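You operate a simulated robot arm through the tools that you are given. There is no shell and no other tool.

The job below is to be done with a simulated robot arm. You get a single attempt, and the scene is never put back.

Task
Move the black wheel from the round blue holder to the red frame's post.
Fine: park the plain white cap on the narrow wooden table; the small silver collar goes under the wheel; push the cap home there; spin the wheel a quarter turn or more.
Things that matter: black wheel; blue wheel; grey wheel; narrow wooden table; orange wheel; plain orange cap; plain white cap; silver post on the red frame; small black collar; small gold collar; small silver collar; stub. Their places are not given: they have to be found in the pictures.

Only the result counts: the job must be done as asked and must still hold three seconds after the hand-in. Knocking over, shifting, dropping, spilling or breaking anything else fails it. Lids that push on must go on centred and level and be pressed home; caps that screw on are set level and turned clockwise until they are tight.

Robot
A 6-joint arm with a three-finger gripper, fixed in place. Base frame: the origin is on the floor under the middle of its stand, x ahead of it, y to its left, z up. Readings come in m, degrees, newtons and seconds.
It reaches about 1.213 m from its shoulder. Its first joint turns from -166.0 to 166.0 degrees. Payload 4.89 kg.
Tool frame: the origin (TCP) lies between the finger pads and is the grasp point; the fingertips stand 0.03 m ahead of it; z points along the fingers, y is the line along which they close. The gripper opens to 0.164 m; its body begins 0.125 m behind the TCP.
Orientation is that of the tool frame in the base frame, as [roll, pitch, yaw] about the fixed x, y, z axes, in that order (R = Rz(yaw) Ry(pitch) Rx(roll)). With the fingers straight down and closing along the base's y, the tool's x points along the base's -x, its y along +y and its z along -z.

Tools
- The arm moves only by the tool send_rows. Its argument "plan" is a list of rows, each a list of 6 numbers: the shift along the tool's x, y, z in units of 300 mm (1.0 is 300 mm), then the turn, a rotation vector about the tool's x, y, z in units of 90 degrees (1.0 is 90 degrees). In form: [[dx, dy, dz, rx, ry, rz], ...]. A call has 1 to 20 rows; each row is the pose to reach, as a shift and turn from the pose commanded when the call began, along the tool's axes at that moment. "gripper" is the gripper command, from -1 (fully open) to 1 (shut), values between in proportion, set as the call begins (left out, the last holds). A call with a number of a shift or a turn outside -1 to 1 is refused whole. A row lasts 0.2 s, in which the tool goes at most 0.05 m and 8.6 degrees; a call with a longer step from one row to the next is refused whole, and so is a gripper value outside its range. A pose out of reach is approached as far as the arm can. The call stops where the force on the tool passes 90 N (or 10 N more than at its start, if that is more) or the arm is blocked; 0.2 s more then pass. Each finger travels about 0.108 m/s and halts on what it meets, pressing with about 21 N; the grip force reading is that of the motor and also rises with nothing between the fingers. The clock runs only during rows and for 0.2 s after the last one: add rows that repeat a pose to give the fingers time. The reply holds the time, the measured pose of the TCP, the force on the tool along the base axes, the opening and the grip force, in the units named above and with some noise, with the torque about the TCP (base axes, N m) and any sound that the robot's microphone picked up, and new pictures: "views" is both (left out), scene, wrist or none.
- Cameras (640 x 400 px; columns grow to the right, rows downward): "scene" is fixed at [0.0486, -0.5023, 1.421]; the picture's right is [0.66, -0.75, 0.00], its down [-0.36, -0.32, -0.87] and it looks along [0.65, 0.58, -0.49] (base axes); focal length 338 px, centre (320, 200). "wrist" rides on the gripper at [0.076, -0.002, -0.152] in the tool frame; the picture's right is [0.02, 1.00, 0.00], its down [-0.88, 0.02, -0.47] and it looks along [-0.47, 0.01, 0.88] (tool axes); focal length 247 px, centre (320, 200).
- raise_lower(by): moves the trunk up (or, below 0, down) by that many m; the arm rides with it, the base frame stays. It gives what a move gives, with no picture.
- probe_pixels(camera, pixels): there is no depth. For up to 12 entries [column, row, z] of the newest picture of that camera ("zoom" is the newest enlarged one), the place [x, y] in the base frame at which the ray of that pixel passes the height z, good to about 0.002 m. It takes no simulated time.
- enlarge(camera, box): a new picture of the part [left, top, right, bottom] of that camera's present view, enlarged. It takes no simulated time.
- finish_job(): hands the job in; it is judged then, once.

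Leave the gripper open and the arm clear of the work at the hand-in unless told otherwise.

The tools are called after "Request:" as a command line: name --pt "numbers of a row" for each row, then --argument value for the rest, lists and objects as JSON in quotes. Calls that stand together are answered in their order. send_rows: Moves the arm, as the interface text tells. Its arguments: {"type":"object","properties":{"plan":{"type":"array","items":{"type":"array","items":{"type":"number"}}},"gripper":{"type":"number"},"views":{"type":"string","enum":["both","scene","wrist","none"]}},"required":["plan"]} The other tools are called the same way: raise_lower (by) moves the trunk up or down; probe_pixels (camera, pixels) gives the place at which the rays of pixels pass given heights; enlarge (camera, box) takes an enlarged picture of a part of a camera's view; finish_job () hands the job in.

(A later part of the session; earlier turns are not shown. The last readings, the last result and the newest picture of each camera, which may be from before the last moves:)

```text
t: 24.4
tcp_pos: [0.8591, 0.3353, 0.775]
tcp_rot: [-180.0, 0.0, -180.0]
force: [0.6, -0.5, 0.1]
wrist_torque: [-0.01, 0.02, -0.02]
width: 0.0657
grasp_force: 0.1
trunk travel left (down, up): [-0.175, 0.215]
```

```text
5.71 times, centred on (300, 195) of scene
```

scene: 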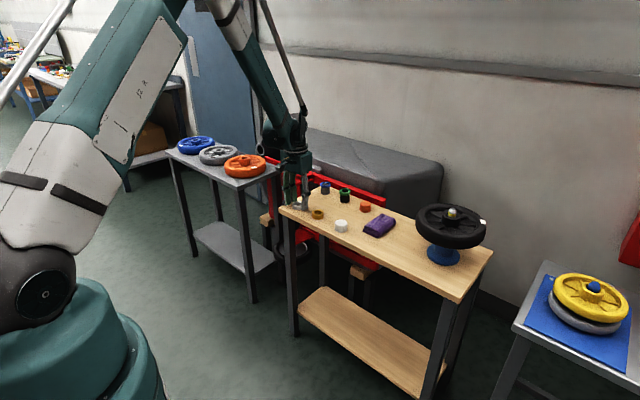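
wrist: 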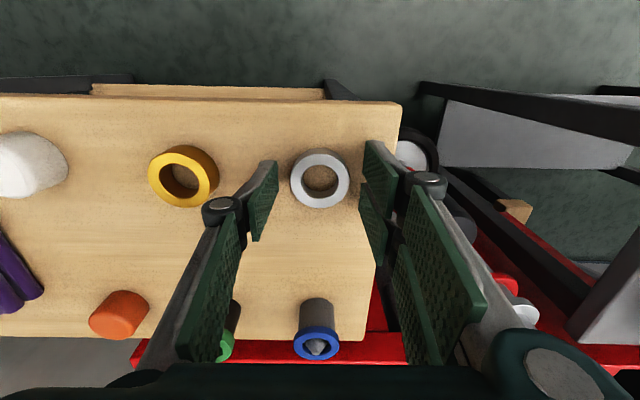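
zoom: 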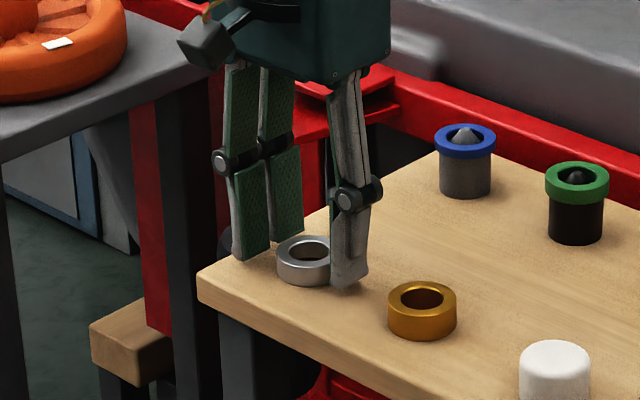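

Aligned. I'll close on the silver collar.

Request:
send_rows --pt "0 0 0 0 0 0" --pt "0 0 0 0 0 0" --pt "0 0 0 0 0 0" --pt "0 0 0 0 0 0" --gripper 1 --views "wrist"

Request:
enlarge --camera "wrist" --box '[220, 120, 420, 245]'

Request:
enlarge --camera "scene" --box '[260, 160, 340, 230]'

```text
t: 25.4
tcp_pos: [0.8583, 0.3356, 0.7756]
tcp_rot: [180.0, 0.0, -180.0]
force: [-0.3, 0.3, 0.2]
wrist_torque: [-0.01, 0.04, -0.04]
width: 0.0441
grasp_force: 20.8
trunk travel left (down, up): [-0.175, 0.215]
```

wrist: 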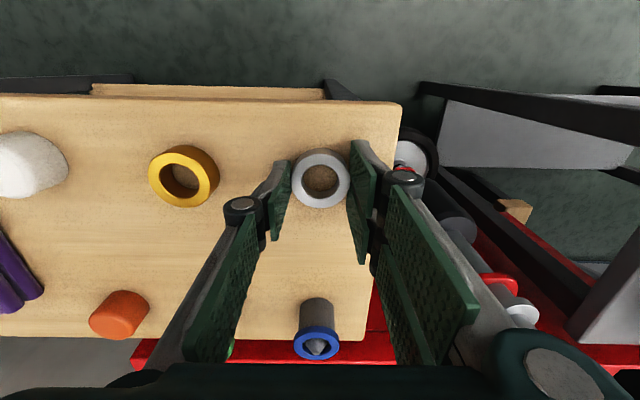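

```text
3.20 times, centred on (320, 182) of wrist
```

zoom: 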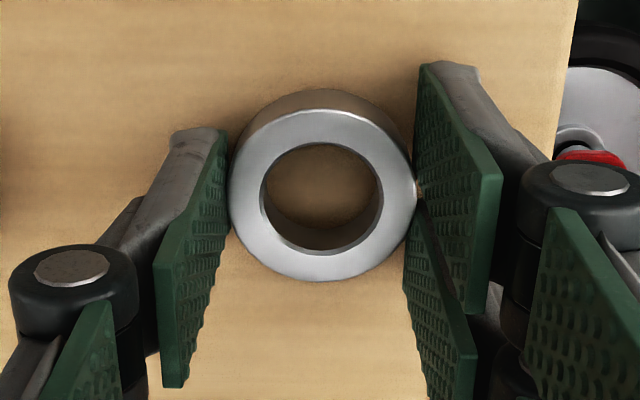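

```text
5.71 times, centred on (300, 195) of scene
```

zoom: 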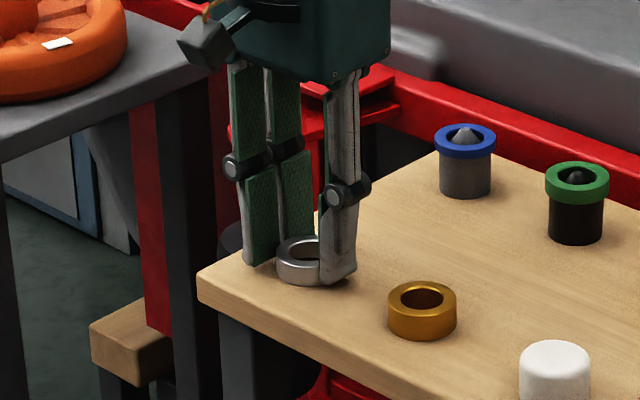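

The collar is gripped at width 0.044 and centred. I'll lift it and move toward the post, stopping short to view the post precisely.

Request:
send_rows --pt "0 0 -0.05 0 0 0" --pt "0 0 -0.17 0 0 0" --pt "0 0 -0.32 0 0 0" --pt "0 0 -0.47 0 0 0" --pt "0 0 -0.62 0 0 0" --pt "-0.08 0.1 -0.65 0 0 0" --pt "-0.16 0.2 -0.65 0 0 0" --pt "-0.23 0.3 -0.65 0 0 0" --pt "-0.3 0.4 -0.65 0 0 0" --pt "-0.3 0.45 -0.65 0 0 0" --pt "-0.3 0.45 -0.65 0 0 0"

```text
t: 27.8
tcp_pos: [0.9496, 0.4706, 0.9706]
tcp_rot: [-180.0, 0.0, -180.0]
force: [0.5, -0.3, -1.4]
wrist_torque: [-0.03, 0.02, -0.02]
width: 0.0445
grasp_force: 20.8
trunk travel left (down, up): [-0.175, 0.215]
```

scene: 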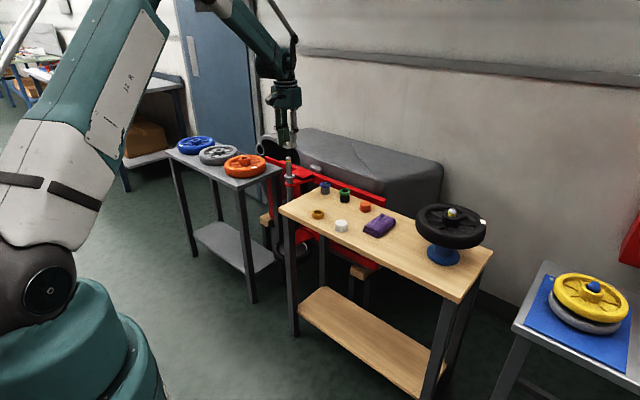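
wrist: 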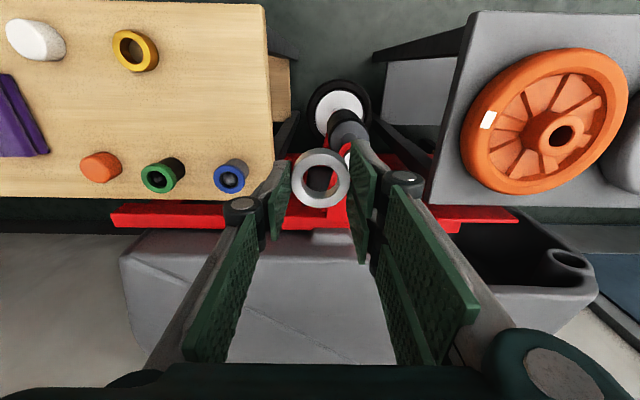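

Request:
enlarge --camera "wrist" --box '[260, 80, 420, 220]'

Request:
enlarge --camera "scene" --box '[250, 110, 330, 210]'

```text
2.86 times, centred on (340, 150) of wrist
```

zoom: 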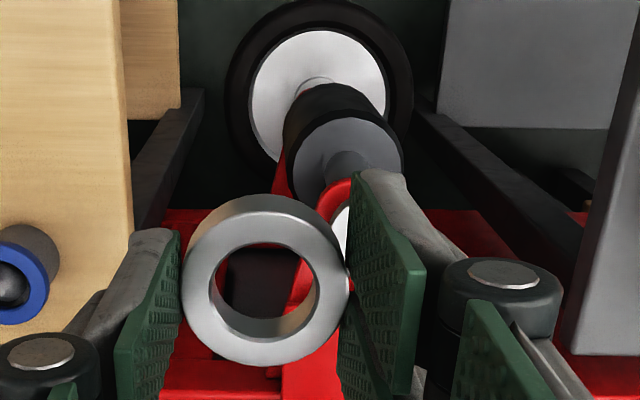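

```text
4.00 times, centred on (290, 160) of scene
```

zoom: 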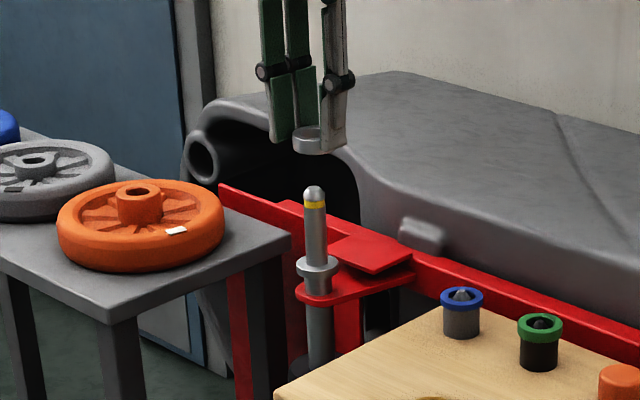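

The post is hidden by the two +y fingers. I'll shift left to bring it between the fingers.

Request:
send_rows --pt "-0.02 0.08 -0.02 0 0 0" --pt "-0.02 0.155 -0.05 0 0 0" --pt "-0.02 0.155 -0.05 0 0 0" --views "wrist"

Request:
enlarge --camera "wrist" --box '[240, 80, 400, 220]'

```text
t: 28.6
tcp_pos: [0.9552, 0.5162, 0.9861]
tcp_rot: [179.9, 0.1, -180.0]
force: [1.7, 1.0, -0.8]
wrist_torque: [-0.08, 0.0, 0.0]
width: 0.0446
grasp_force: 21.0
trunk travel left (down, up): [-0.175, 0.215]
```

wrist: 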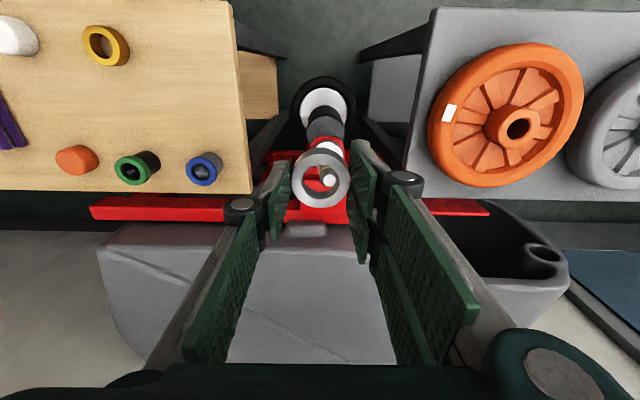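

```text
2.86 times, centred on (320, 150) of wrist
```

zoom: 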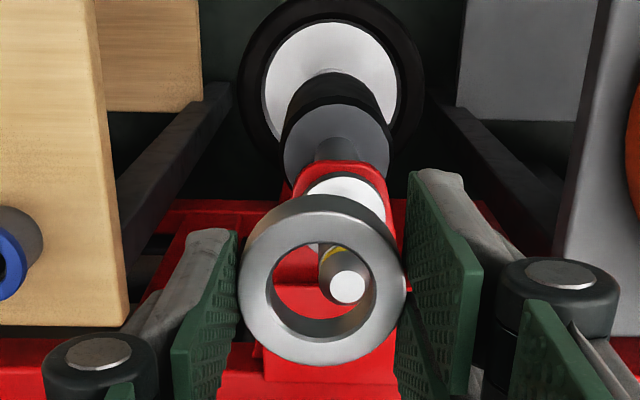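

The post tip is visible through the collar hole at about (329.4,180.4). I'll probe it.

Request:
probe_pixels --camera "wrist" --pixels '[[329.4, 180.4, 0.85], [329.4, 180.4, 0.86], [329.4, 180.4, 0.866], [329.4, 180.4, 0.872], [329.4, 180.4, 0.88], [320.5, 180.3, 0.966]]'

Request:
probe_pixels --camera "scene" --pixels '[[288.5, 157, 0.85], [288.5, 157, 0.86], [288.5, 157, 0.866], [288.5, 157, 0.872], [288.5, 157, 0.88]]'

```text
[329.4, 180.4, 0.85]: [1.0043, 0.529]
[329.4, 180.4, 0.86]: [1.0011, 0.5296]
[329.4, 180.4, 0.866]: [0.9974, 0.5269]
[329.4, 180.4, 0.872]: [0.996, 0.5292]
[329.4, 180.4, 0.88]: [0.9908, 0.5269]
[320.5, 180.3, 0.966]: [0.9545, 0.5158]
```

```text
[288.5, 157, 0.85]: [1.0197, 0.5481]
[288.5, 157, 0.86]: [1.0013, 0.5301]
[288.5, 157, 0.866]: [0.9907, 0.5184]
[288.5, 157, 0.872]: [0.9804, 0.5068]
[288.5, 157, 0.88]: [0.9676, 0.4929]
```

The two cameras agree: the post axis is at about (1.001, 0.5296) with the tip at z≈0.860. I'll move the collar over it at height and check.

Request:
send_rows --pt "-0.05 0.015 0 0 0 0" --pt "-0.1 0.03 0 0 0 0" --pt "-0.153 0.044 0 0 0 0" --pt "-0.153 0.044 0 0 0 0" --views "wrist"

Request:
enlarge --camera "wrist" --box '[270, 90, 370, 220]'

Request:
enlarge --camera "scene" --box '[250, 110, 330, 210]'

```text
t: 29.6
tcp_pos: [1.0013, 0.5295, 0.9859]
tcp_rot: [180.0, 0.0, 179.9]
force: [0.8, 0.2, -1.7]
wrist_torque: [-0.04, -0.01, 0.0]
width: 0.0442
grasp_force: 20.3
trunk travel left (down, up): [-0.175, 0.215]
```

wrist: 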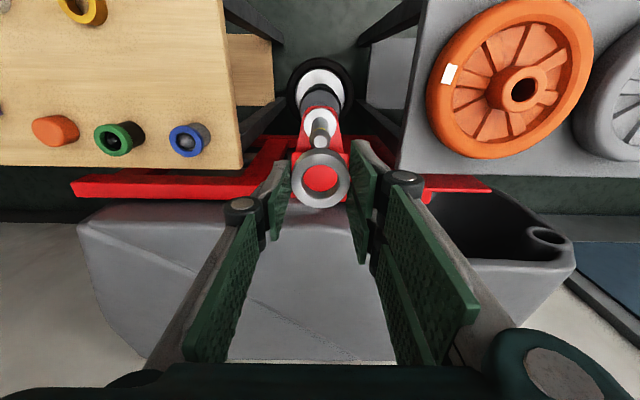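

```text
3.08 times, centred on (320, 155) of wrist
```

zoom: 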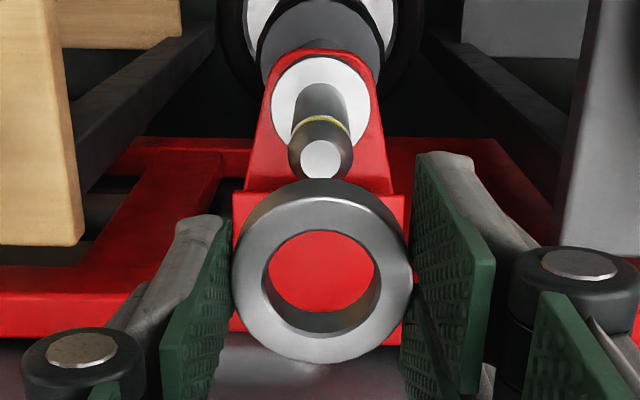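

```text
4.00 times, centred on (290, 160) of scene
```

zoom: 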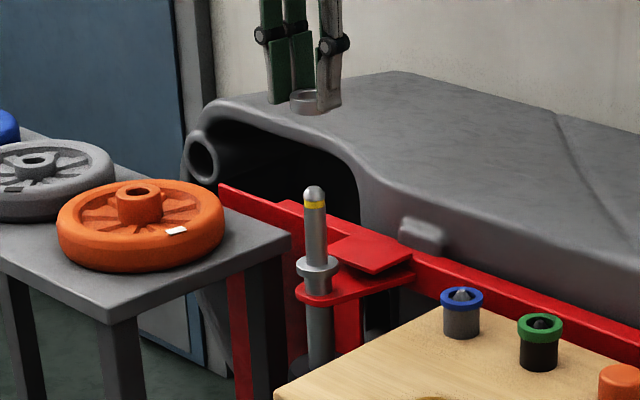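

Request:
probe_pixels --camera "wrist" --pixels '[[320, 141.7, 0.85], [320, 141.7, 0.855], [320, 141.7, 0.86], [320, 141.7, 0.865], [320.6, 180.3, 0.966]]'

Request:
probe_pixels --camera "scene" --pixels '[[288.5, 157.2, 0.85], [288.5, 157.2, 0.855], [288.5, 157.2, 0.86], [288.5, 157.2, 0.865]]'

```text
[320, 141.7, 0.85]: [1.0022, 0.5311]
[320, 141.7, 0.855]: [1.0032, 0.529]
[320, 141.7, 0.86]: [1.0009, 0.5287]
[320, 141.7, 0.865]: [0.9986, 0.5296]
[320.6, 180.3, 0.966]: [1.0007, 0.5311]
```

```text
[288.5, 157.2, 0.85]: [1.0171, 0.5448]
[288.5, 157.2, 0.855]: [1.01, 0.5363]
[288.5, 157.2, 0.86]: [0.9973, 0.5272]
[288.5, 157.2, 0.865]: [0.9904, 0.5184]
```

The estimates cluster at (1.001, 0.529). The post is about 24 mm across with a chamfered tip, so there's a good capture range. I'll descend to just above the tip and re-check.

Request:
send_rows --pt "0 0 0.1 0 0 0" --pt "0 0 0.2 0 0 0" --pt "0 0 0.26 0 0 0" --pt "0 0 0.275 0 0 0" --pt "0 0 0.275 0 0 0" --views "wrist"

Request:
enlarge --camera "wrist" --box '[270, 120, 370, 220]'

Request:
enlarge --camera "scene" --box '[260, 120, 320, 190]'

```text
t: 30.8
tcp_pos: [1.0014, 0.5298, 0.9026]
tcp_rot: [180.0, 0.0, 180.0]
force: [0.6, -0.5, -1.4]
wrist_torque: [-0.02, 0.06, 0.02]
width: 0.0444
grasp_force: 21.0
trunk travel left (down, up): [-0.175, 0.215]
```

wrist: 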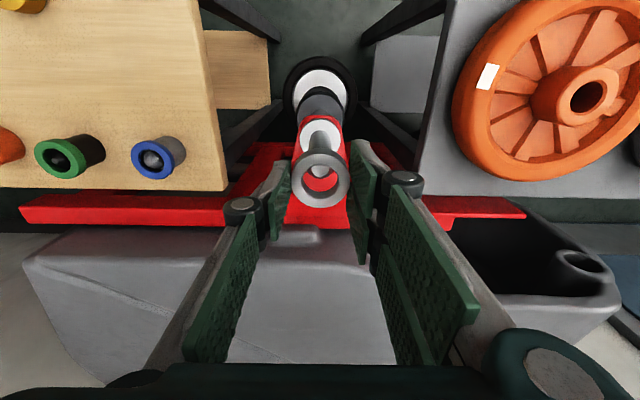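

```text
4.00 times, centred on (320, 170) of wrist
```

zoom: 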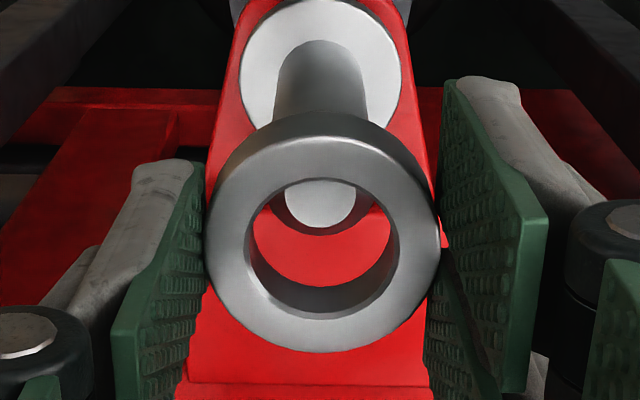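

```text
5.71 times, centred on (290, 155) of scene
```

zoom: 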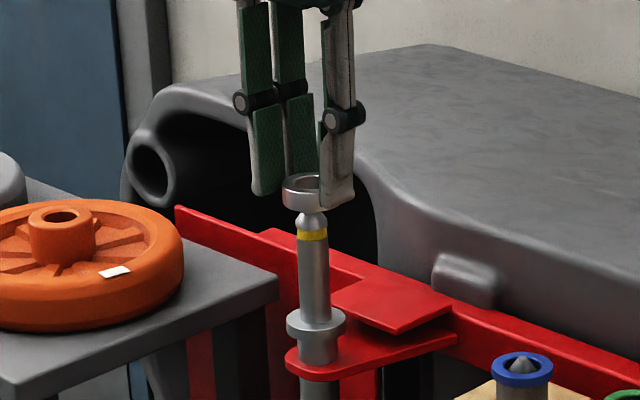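

The tip is seen in the hole slightly toward -x (about 2 mm). I'll correct x by -2 mm and start lowering in small steps, watching forces.

Request:
send_rows --pt "0.0065 -0.0013 0 0 0 0" --pt "0.0065 -0.0013 0.02 0 0 0" --pt "0.0065 -0.0013 0.04 0 0 0" --pt "0.0065 -0.0013 0.06 0 0 0" --pt "0.0065 -0.0013 0.06 0 0 0" --views "wrist"

Request:
enlarge --camera "wrist" --box '[270, 120, 370, 220]'

```text
t: 32.0
tcp_pos: [0.9995, 0.5288, 0.8856]
tcp_rot: [179.9, 0.0, 179.9]
force: [0.0, 0.0, -1.4]
wrist_torque: [0.0, 0.02, 0.02]
width: 0.0446
grasp_force: 20.9
trunk travel left (down, up): [-0.175, 0.215]
```

wrist: 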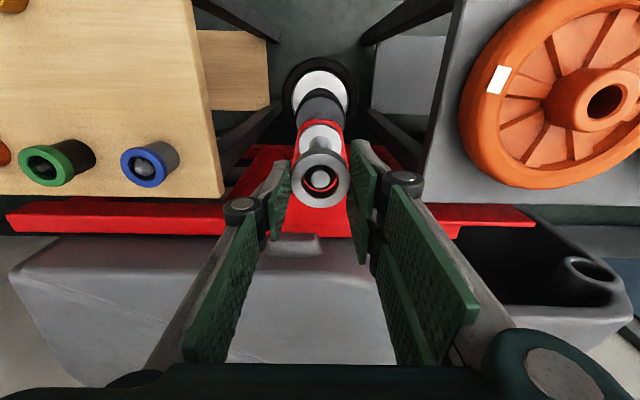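

```text
4.00 times, centred on (320, 170) of wrist
```

zoom: 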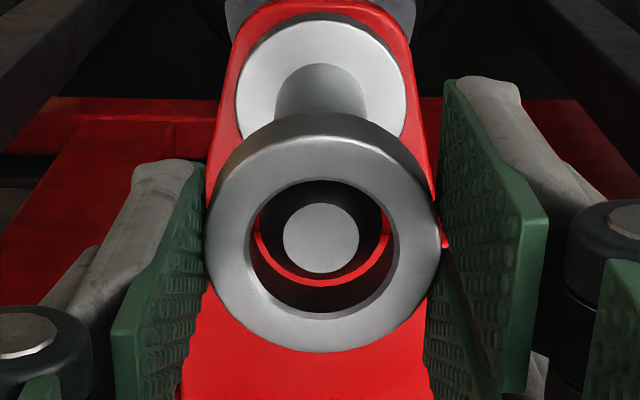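

The tip is inside the collar and well centred, with no contact force. Continuing down in stages.

Request:
send_rows --pt "-0.001 0 0.02 0 0 0" --pt "-0.001 0 0.05 0 0 0" --pt "-0.001 0 0.08 0 0 0" --pt "-0.001 0 0.11 0 0 0" --pt "-0.001 0 0.11 0 0 0" --views "none"

```text
t: 33.2
tcp_pos: [0.999, 0.5303, 0.8529]
tcp_rot: [-180.0, 0.0, 180.0]
force: [0.4, 0.1, -2.1]
wrist_torque: [-0.02, 0.04, -0.01]
width: 0.0445
grasp_force: 20.9
trunk travel left (down, up): [-0.175, 0.215]
```

Request:
send_rows --pt "0 0 0.03 0 0 0" --pt "0 0 0.06 0 0 0" --pt "0 0 0.09 0 0 0" --pt "0 0 0.115 0 0 0" --pt "0 0 0.115 0 0 0" --views "both"

Request:
enlarge --camera "scene" --box '[260, 130, 320, 200]'

Request:
enlarge --camera "wrist" --box '[270, 120, 370, 220]'

```text
t: 34.4
tcp_pos: [0.9993, 0.5294, 0.8176]
tcp_rot: [-180.0, -0.1, -180.0]
force: [-0.1, -1.0, -0.2]
wrist_torque: [0.03, -0.01, 0.01]
width: 0.0445
grasp_force: 20.5
trunk travel left (down, up): [-0.175, 0.215]
```

scene: 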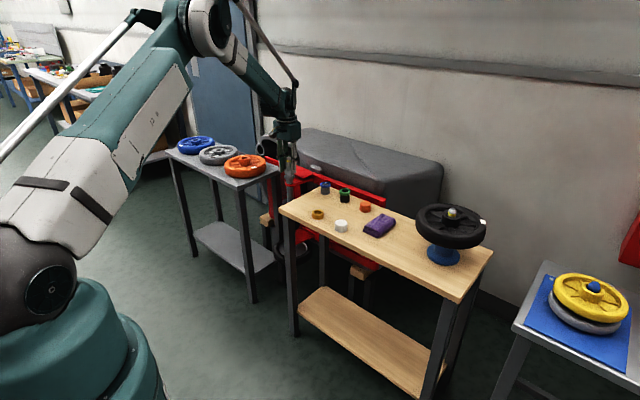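
wrist: 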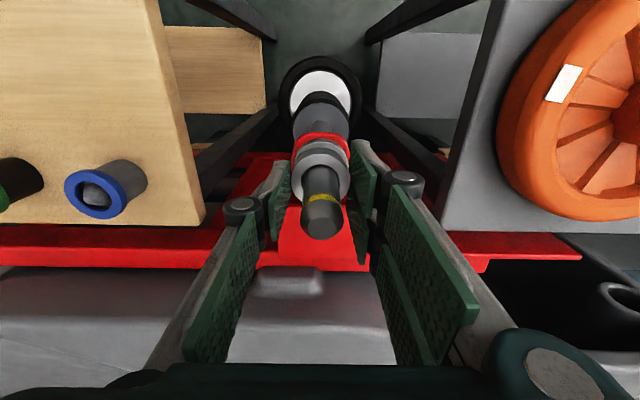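

```text
5.71 times, centred on (290, 165) of scene
```

zoom: 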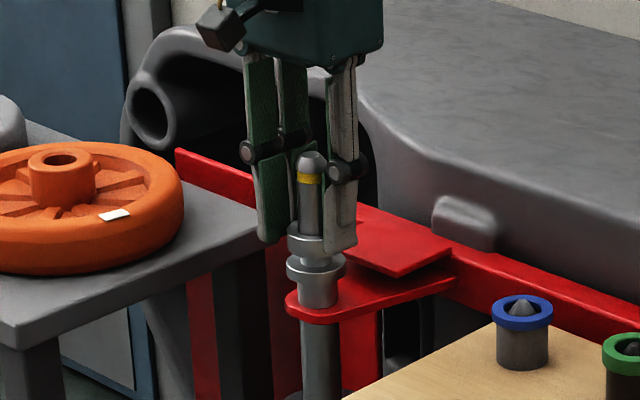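

```text
4.00 times, centred on (320, 170) of wrist
```

zoom: 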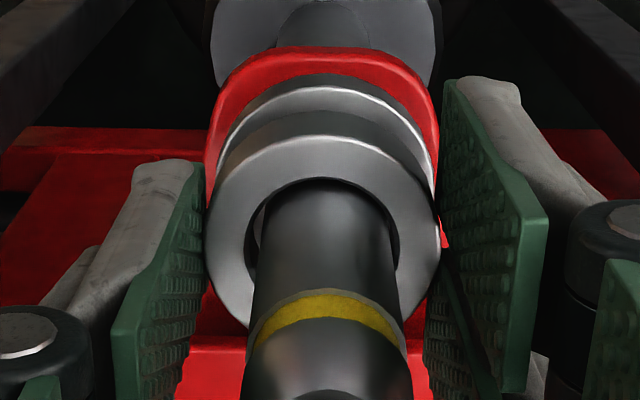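

The collar is a few millimetres above the flange. Creeping down until contact.

Request:
send_rows --pt "0 0 0.008 0 0 0" --pt "0 0 0.016 0 0 0" --pt "0 0 0.024 0 0 0" --views "none"

```text
t: 35.2
tcp_pos: [1.0003, 0.5294, 0.8107]
tcp_rot: [180.0, 0.0, -179.9]
force: [-0.2, -0.6, -0.5]
wrist_torque: [0.0, 0.0, 0.02]
width: 0.0446
grasp_force: 21.5
trunk travel left (down, up): [-0.175, 0.215]
```

Request:
send_rows --pt "0 0 0.006 0 0 0" --pt "0 0 0.012 0 0 0" --views "none"

Request:
enlarge --camera "scene" --box '[265, 150, 315, 200]'

```text
t: 35.8
tcp_pos: [1.0002, 0.5299, 0.8073]
tcp_rot: [-179.9, 0.0, 179.9]
force: [0.1, -0.5, -0.6]
wrist_torque: [0.01, 0.01, 0.04]
width: 0.0444
grasp_force: 20.8
trunk travel left (down, up): [-0.175, 0.215]
```

```text
8.00 times, centred on (290, 175) of scene
```

zoom: 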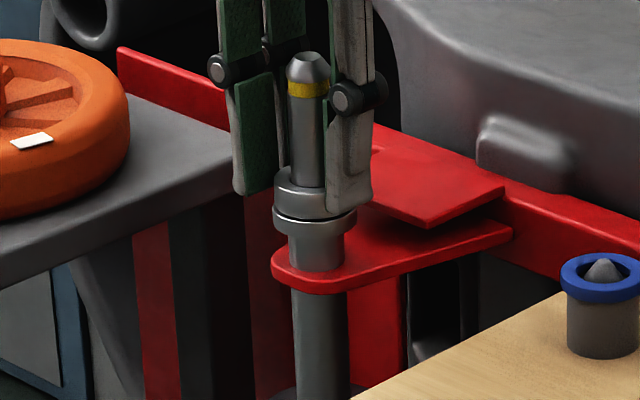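

Request:
send_rows --pt "0 0 0.004 0 0 0" --pt "0 0 0.008 0 0 0" --views "none"

```text
t: 36.4
tcp_pos: [0.999, 0.5291, 0.8053]
tcp_rot: [180.0, 0.0, -180.0]
force: [4.0, 2.8, 13.3]
wrist_torque: [0.07, -0.11, 0.02]
width: 0.0444
grasp_force: 20.6
trunk travel left (down, up): [-0.175, 0.215]
```

Contact on the flange (13 N), so the collar is seated. I'll release and rise straight up past the post tip.

Request:
send_rows --pt "0 0 0 0 0 0" --pt "0 0 0 0 0 0" --pt "0 0 0 0 0 0" --gripper 0.2 --views "none"

Request:
send_rows --pt "0 0 -0.05 0 0 0" --pt "0 0 -0.15 0 0 0" --pt "0 0 -0.3 0 0 0" --pt "0 0 -0.45 0 0 0" --pt "0 0 -0.6 0 0 0" --pt "0 0 -0.7 0 0 0" --pt "0 0 -0.7 0 0 0"

Request:
enlarge --camera "scene" --box '[265, 150, 315, 200]'

Request:
enlarge --camera "wrist" --box '[270, 80, 370, 180]'

```text
t: 37.2
tcp_pos: [0.9996, 0.5294, 0.804]
tcp_rot: [-180.0, 0.1, -180.0]
force: [-0.5, -0.4, 0.4]
wrist_torque: [0.01, -0.01, -0.02]
width: 0.0658
grasp_force: 0.1
trunk travel left (down, up): [-0.175, 0.215]
```

```text
t: 38.8
tcp_pos: [0.999, 0.529, 1.0154]
tcp_rot: [-180.0, 0.1, 179.9]
force: [-0.2, 0.0, 0.2]
wrist_torque: [0.0, -0.05, 0.02]
width: 0.0657
grasp_force: 0.1
trunk travel left (down, up): [-0.175, 0.215]
```

scene: 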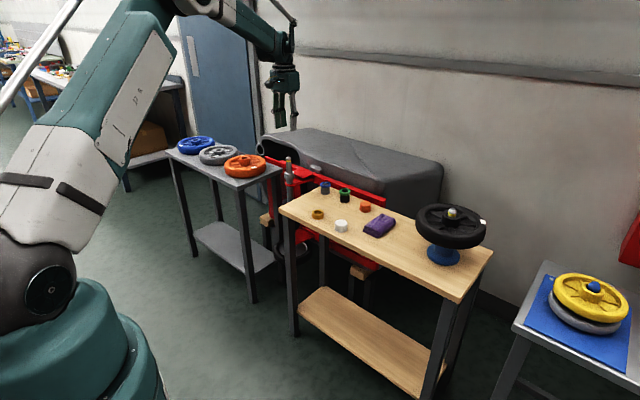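
wrist: 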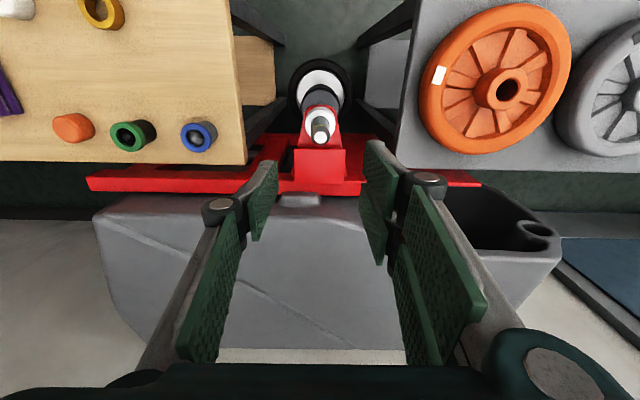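

```text
8.00 times, centred on (290, 175) of scene
```

zoom: 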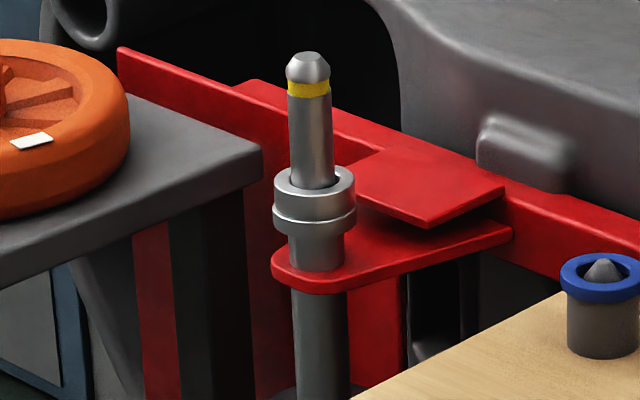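

```text
4.00 times, centred on (320, 130) of wrist
```

zoom: 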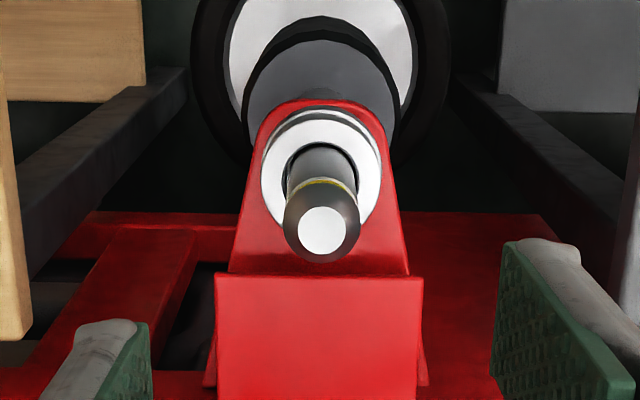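

The silver collar is seated level on the flange and the hand is aligned with the post axis at TCP (0.9993, 0.5293). Now I'll travel back to the wheel, staying at z≈1.015.

Request:
send_rows --pt "0.01 -0.14 0 0 0 0" --pt "0.02 -0.29 0 0 0 0" --pt "0.03 -0.44 0 0 0 0" --pt "0.04 -0.59 0 0 0 0" --pt "0.05 -0.74 0 0 0 0" --pt "0.06 -0.89 0 0 0 0" --pt "0.068 -1.0 0 0 0 0" --views "none"

Request:
send_rows --pt "0.01 -0.14 0 0 0 0" --pt "0.02 -0.29 0 0 0 0" --pt "0.03 -0.44 0 0 0 0" --pt "0.04 -0.59 0 0 0 0" --pt "0.05 -0.74 0 0 0 0" --pt "0.06 -0.89 0 0 0 0" --pt "0.068 -1.0 0 0 0 0" --views "none"

Request:
send_rows --pt "0.01 -0.14 0 0 0 0" --pt "0.02 -0.29 0 0 0 0" --pt "0.03 -0.42 0 0 0 0" --pt "0.034 -0.518 0 0 0 0" --pt "0.034 -0.518 0 0 0 0"

Request:
enlarge --camera "wrist" --box '[230, 60, 410, 190]'

Request:
enlarge --camera "scene" --box '[410, 190, 490, 270]'

```text
t: 40.4
tcp_pos: [0.9776, 0.23, 1.0144]
tcp_rot: [180.0, -0.1, -180.0]
force: [-0.6, 2.0, -0.6]
wrist_torque: [-0.22, 0.0, 0.03]
width: 0.0655
grasp_force: 0.1
trunk travel left (down, up): [-0.175, 0.215]
```

```text
t: 42.0
tcp_pos: [0.9603, -0.0714, 1.0139]
tcp_rot: [180.0, 0.0, 180.0]
force: [0.3, 1.5, -0.4]
wrist_torque: [-0.24, 0.02, 0.02]
width: 0.0657
grasp_force: 0.1
trunk travel left (down, up): [-0.175, 0.215]
```

```text
t: 43.2
tcp_pos: [0.9479, -0.2269, 1.0147]
tcp_rot: [-180.0, 0.0, 179.8]
force: [0.7, -0.7, 0.5]
wrist_torque: [0.05, -0.01, -0.02]
width: 0.0657
grasp_force: 0.1
trunk travel left (down, up): [-0.175, 0.215]
```

scene: 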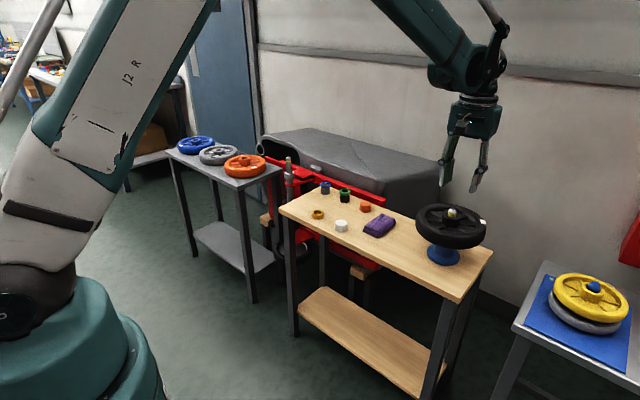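
wrist: 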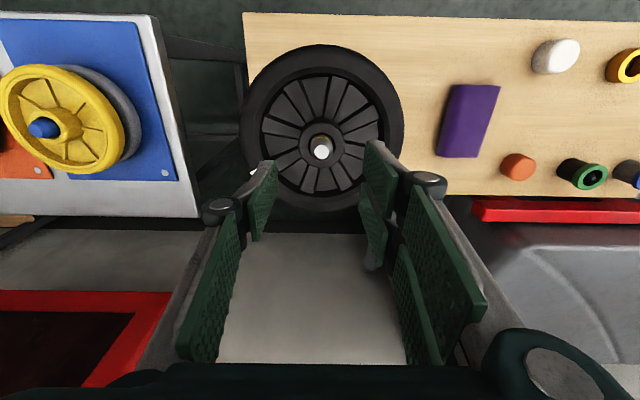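

```text
3.08 times, centred on (320, 125) of wrist
```

zoom: 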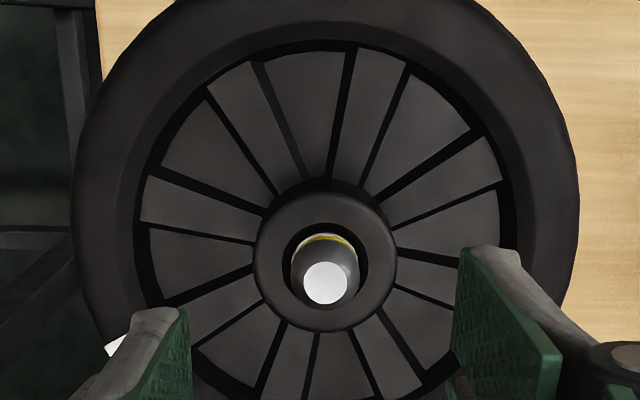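

```text
5.00 times, centred on (450, 230) of scene
```

zoom: 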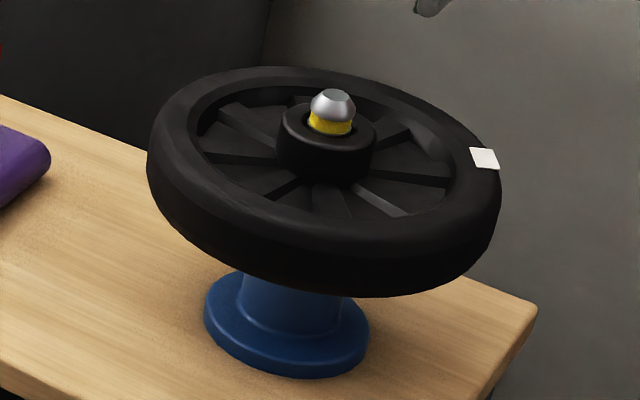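

The stub tip and hub are visible, with the axis offset by about +1.5 mm in x and y from the tool axis. I'll triangulate the hub top height and plate level.

Request:
probe_pixels --camera "scene" --pixels '[[451.5, 215.4, 0.88], [451.5, 215.4, 0.89], [451.5, 215.4, 0.9], [453.2, 208.6, 0.9], [453.2, 208.6, 0.91], [453.2, 208.6, 0.92]]'

Request:
probe_pixels --camera "wrist" --pixels '[[321.6, 146, 0.88], [321.6, 146, 0.89], [321.6, 146, 0.9], [322, 152, 0.9], [322, 152, 0.91], [322, 152, 0.92]]'

```text
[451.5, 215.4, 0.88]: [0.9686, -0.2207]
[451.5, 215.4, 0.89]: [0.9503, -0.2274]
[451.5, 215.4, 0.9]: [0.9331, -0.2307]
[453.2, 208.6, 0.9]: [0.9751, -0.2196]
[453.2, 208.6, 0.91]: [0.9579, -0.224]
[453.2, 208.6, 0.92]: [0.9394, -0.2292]
```

```text
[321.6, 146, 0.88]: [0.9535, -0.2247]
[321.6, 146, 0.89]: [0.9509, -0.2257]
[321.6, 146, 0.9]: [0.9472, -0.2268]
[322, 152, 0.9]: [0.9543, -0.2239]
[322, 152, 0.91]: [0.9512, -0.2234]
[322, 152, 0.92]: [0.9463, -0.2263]
```

The hub top is at z≈0.890 and the stub tip at ≈0.914, with the axis at (0.9495, -0.2255). I'll shift, open slightly to 75 mm and lower to just above the hub.

Request:
send_rows --pt "-0.005 0.005 0.06 0 0 0" --pt "-0.005 0.005 0.15 0 0 0" --pt "-0.005 0.005 0.233 0 0 0" --pt "-0.005 0.005 0.233 0 0 0" --gripper 0.085 --views "wrist"

Request:
enlarge --camera "wrist" --box '[220, 90, 420, 220]'

Request:
enlarge --camera "scene" --box '[410, 160, 500, 270]'

```text
t: 44.2
tcp_pos: [0.9502, -0.2253, 0.9444]
tcp_rot: [-180.0, 0.0, -179.9]
force: [1.3, 0.0, -0.2]
wrist_torque: [0.06, 0.04, 0.0]
width: 0.0752
grasp_force: 0.1
trunk travel left (down, up): [-0.175, 0.215]
```

wrist: 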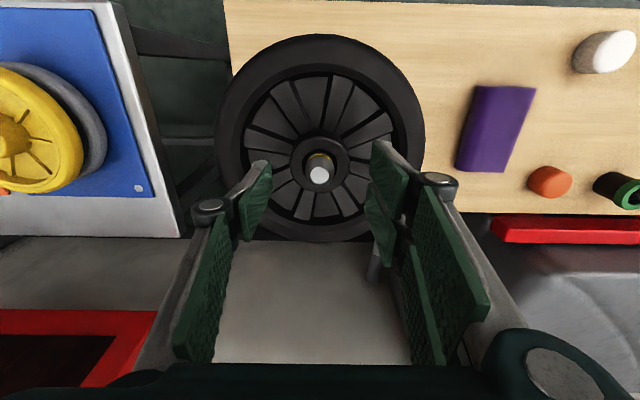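

```text
3.08 times, centred on (320, 155) of wrist
```

zoom: 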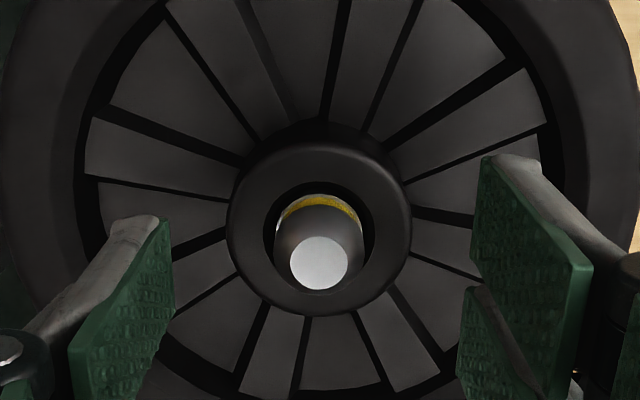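

```text
3.64 times, centred on (455, 215) of scene
```

zoom: 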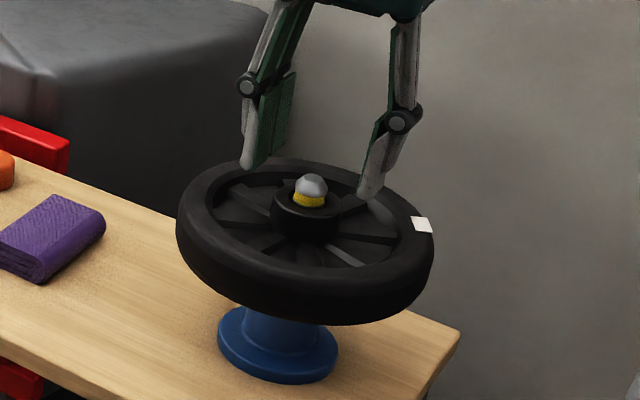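

Aligned within 1 mm. Lowering the fingers around the hub to TCP z≈0.905 (tips ≈0.875).

Request:
send_rows --pt "0.0015 -0.0015 0.04 0 0 0" --pt "0.0015 -0.0015 0.08 0 0 0" --pt "0.0015 -0.0015 0.11 0 0 0" --pt "0.0015 -0.0015 0.131 0 0 0" --pt "0.0015 -0.0015 0.131 0 0 0" --views "wrist"

Request:
enlarge --camera "wrist" --box '[220, 110, 420, 240]'

Request:
enlarge --camera "scene" --box '[410, 180, 490, 250]'

```text
t: 45.4
tcp_pos: [0.9495, -0.2255, 0.9056]
tcp_rot: [-180.0, 0.0, -180.0]
force: [0.2, -0.3, 0.1]
wrist_torque: [-0.03, 0.05, -0.03]
width: 0.0749
grasp_force: 0.0
trunk travel left (down, up): [-0.175, 0.215]
```

wrist: 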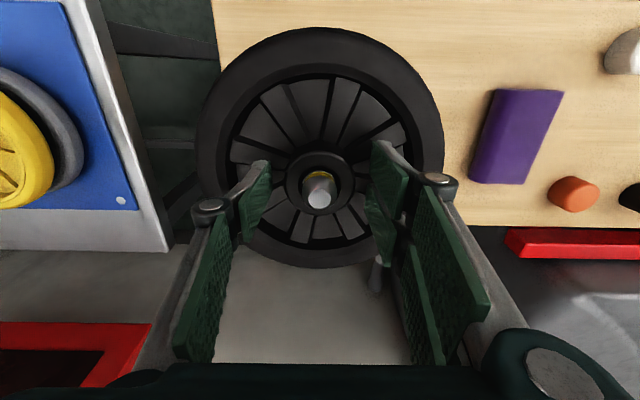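

```text
3.08 times, centred on (320, 175) of wrist
```

zoom: 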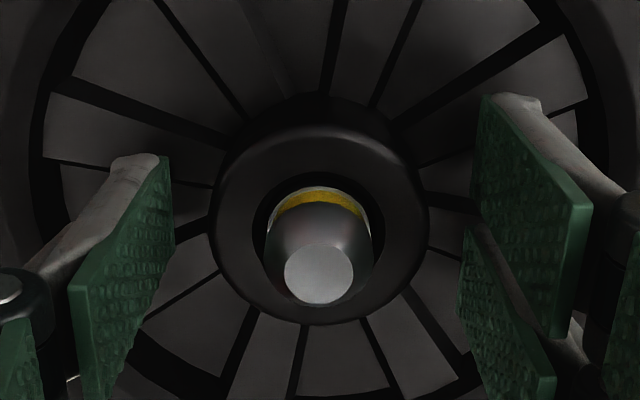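

```text
5.71 times, centred on (450, 215) of scene
```

zoom: 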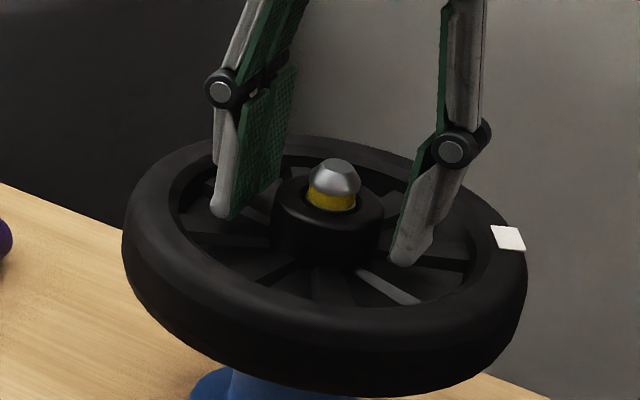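

The fingers are around the hub. I'll go 3 mm lower with a small y trim, then close on the hub.

Request:
send_rows --pt "0 -0.002 0.005 0 0 0" --pt "0 -0.002 0.01 0 0 0" --pt "0 -0.002 0.01 0 0 0" --views "none"

Request:
send_rows --pt "0 0 0 0 0 0" --pt "0 0 0 0 0 0" --pt "0 0 0 0 0 0" --pt "0 0 0 0 0 0" --gripper 1 --views "wrist"

Request:
enlarge --camera "wrist" --box '[220, 110, 420, 240]'

Request:
enlarge --camera "scene" --box '[410, 180, 490, 250]'

```text
t: 46.2
tcp_pos: [0.9484, -0.2255, 0.9029]
tcp_rot: [180.0, 0.1, -180.0]
force: [-0.1, 0.0, 0.4]
wrist_torque: [0.0, -0.02, 0.01]
width: 0.0751
grasp_force: 0.1
trunk travel left (down, up): [-0.175, 0.215]
```

```text
t: 47.2
tcp_pos: [0.9491, -0.2256, 0.9023]
tcp_rot: [180.0, -0.1, -180.0]
force: [0.3, 0.5, 0.1]
wrist_torque: [-0.02, 0.01, 0.02]
width: 0.0525
grasp_force: 21.1
trunk travel left (down, up): [-0.175, 0.215]
```

wrist: 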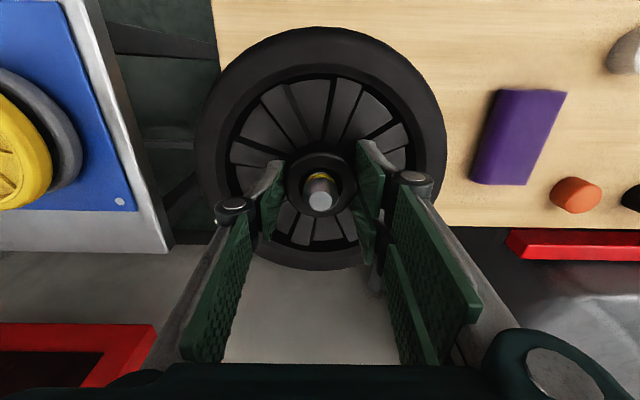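

```text
3.08 times, centred on (320, 175) of wrist
```

zoom: 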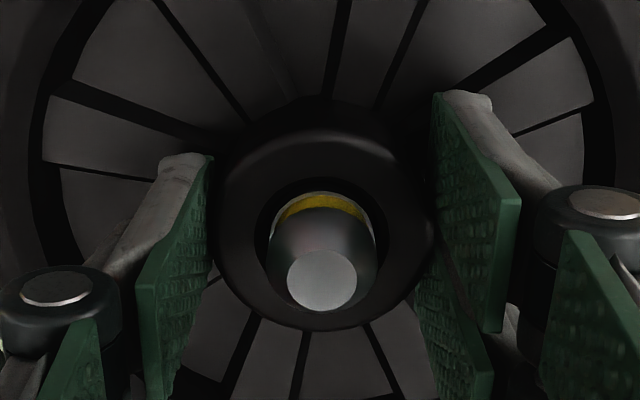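

```text
5.71 times, centred on (450, 215) of scene
```

zoom: 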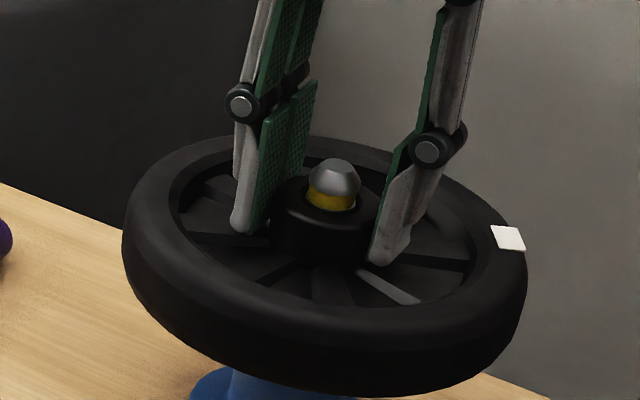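

Hub gripped at width 0.0525 with no side load. I'll lift slowly and check that the wheel follows.

Request:
send_rows --pt "0 0 -0.01 0 0 0" --pt "0 0 -0.025 0 0 0" --pt "0 0 -0.04 0 0 0" --pt "0 0 -0.055 0 0 0" --pt "0 0 -0.07 0 0 0" --pt "0 0 -0.07 0 0 0"

Request:
enlarge --camera "scene" --box '[410, 170, 490, 260]'

Request:
enlarge --camera "wrist" --box '[220, 110, 420, 240]'

```text
t: 48.6
tcp_pos: [0.9499, -0.2261, 0.9233]
tcp_rot: [180.0, 0.0, 180.0]
force: [-0.2, 0.3, -7.2]
wrist_torque: [0.01, 0.02, -0.02]
width: 0.0528
grasp_force: 20.9
trunk travel left (down, up): [-0.175, 0.215]
```

scene: 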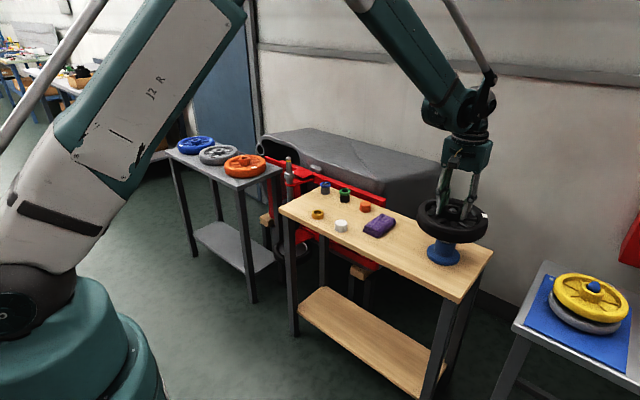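
wrist: 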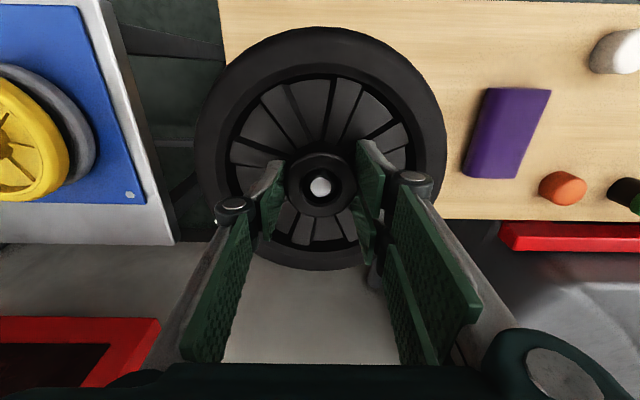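

```text
4.44 times, centred on (450, 215) of scene
```

zoom: 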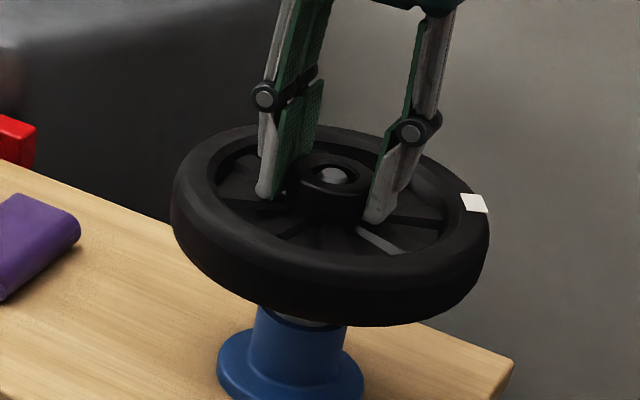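

```text
3.08 times, centred on (320, 175) of wrist
```

zoom: 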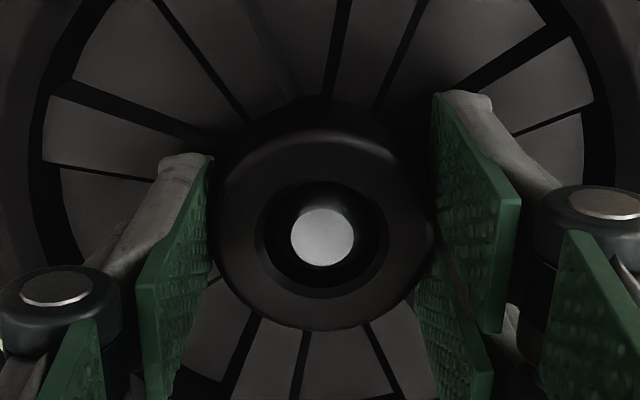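

The wheel follows firmly (7.2 N weight, no slip). I'll continue lifting well clear of the stub.

Request:
send_rows --pt "0 0 -0.05 0 0 0" --pt "0 0 -0.12 0 0 0" --pt "0 0 -0.2 0 0 0" --pt "0 0 -0.28 0 0 0" --pt "0 0 -0.36 0 0 0" --pt "0 0 -0.42 0 0 0" --pt "0 0 -0.42 0 0 0"

Request:
enlarge --camera "scene" --box '[400, 130, 500, 270]'

Request:
enlarge --camera "wrist" --box '[220, 110, 420, 240]'

```text
t: 50.2
tcp_pos: [0.949, -0.2247, 1.0496]
tcp_rot: [-180.0, -0.1, -180.0]
force: [-0.6, -0.5, -7.3]
wrist_torque: [0.0, -0.05, 0.02]
width: 0.0529
grasp_force: 21.2
trunk travel left (down, up): [-0.175, 0.215]
```

scene: 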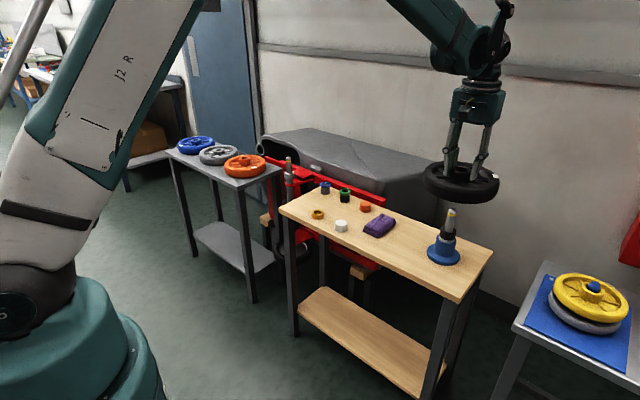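
wrist: 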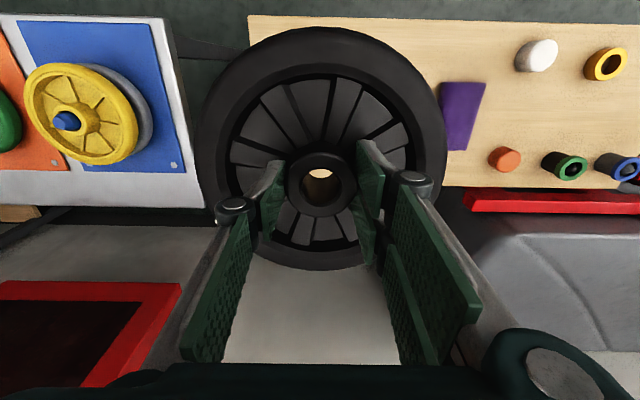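

```text
2.86 times, centred on (450, 200) of scene
```

zoom: 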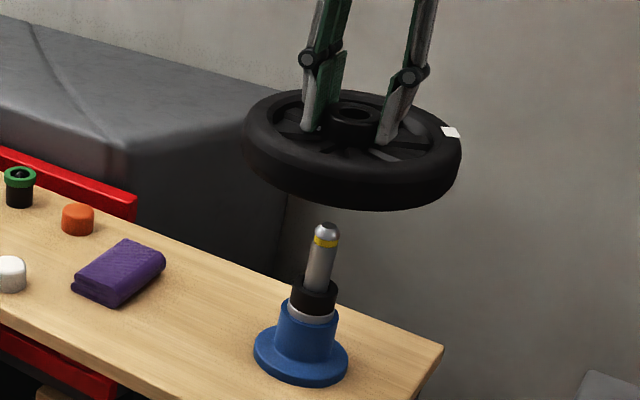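

```text
3.08 times, centred on (320, 175) of wrist
```

zoom: 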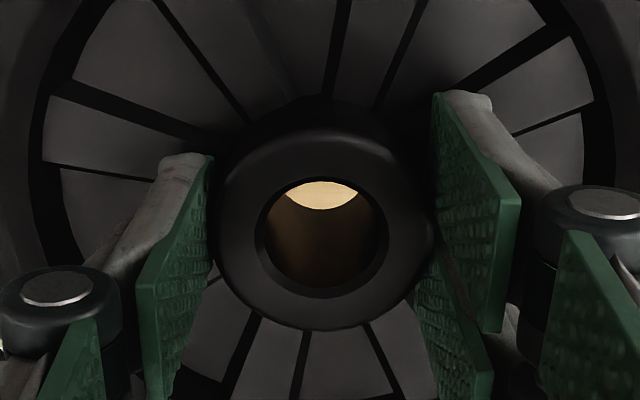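

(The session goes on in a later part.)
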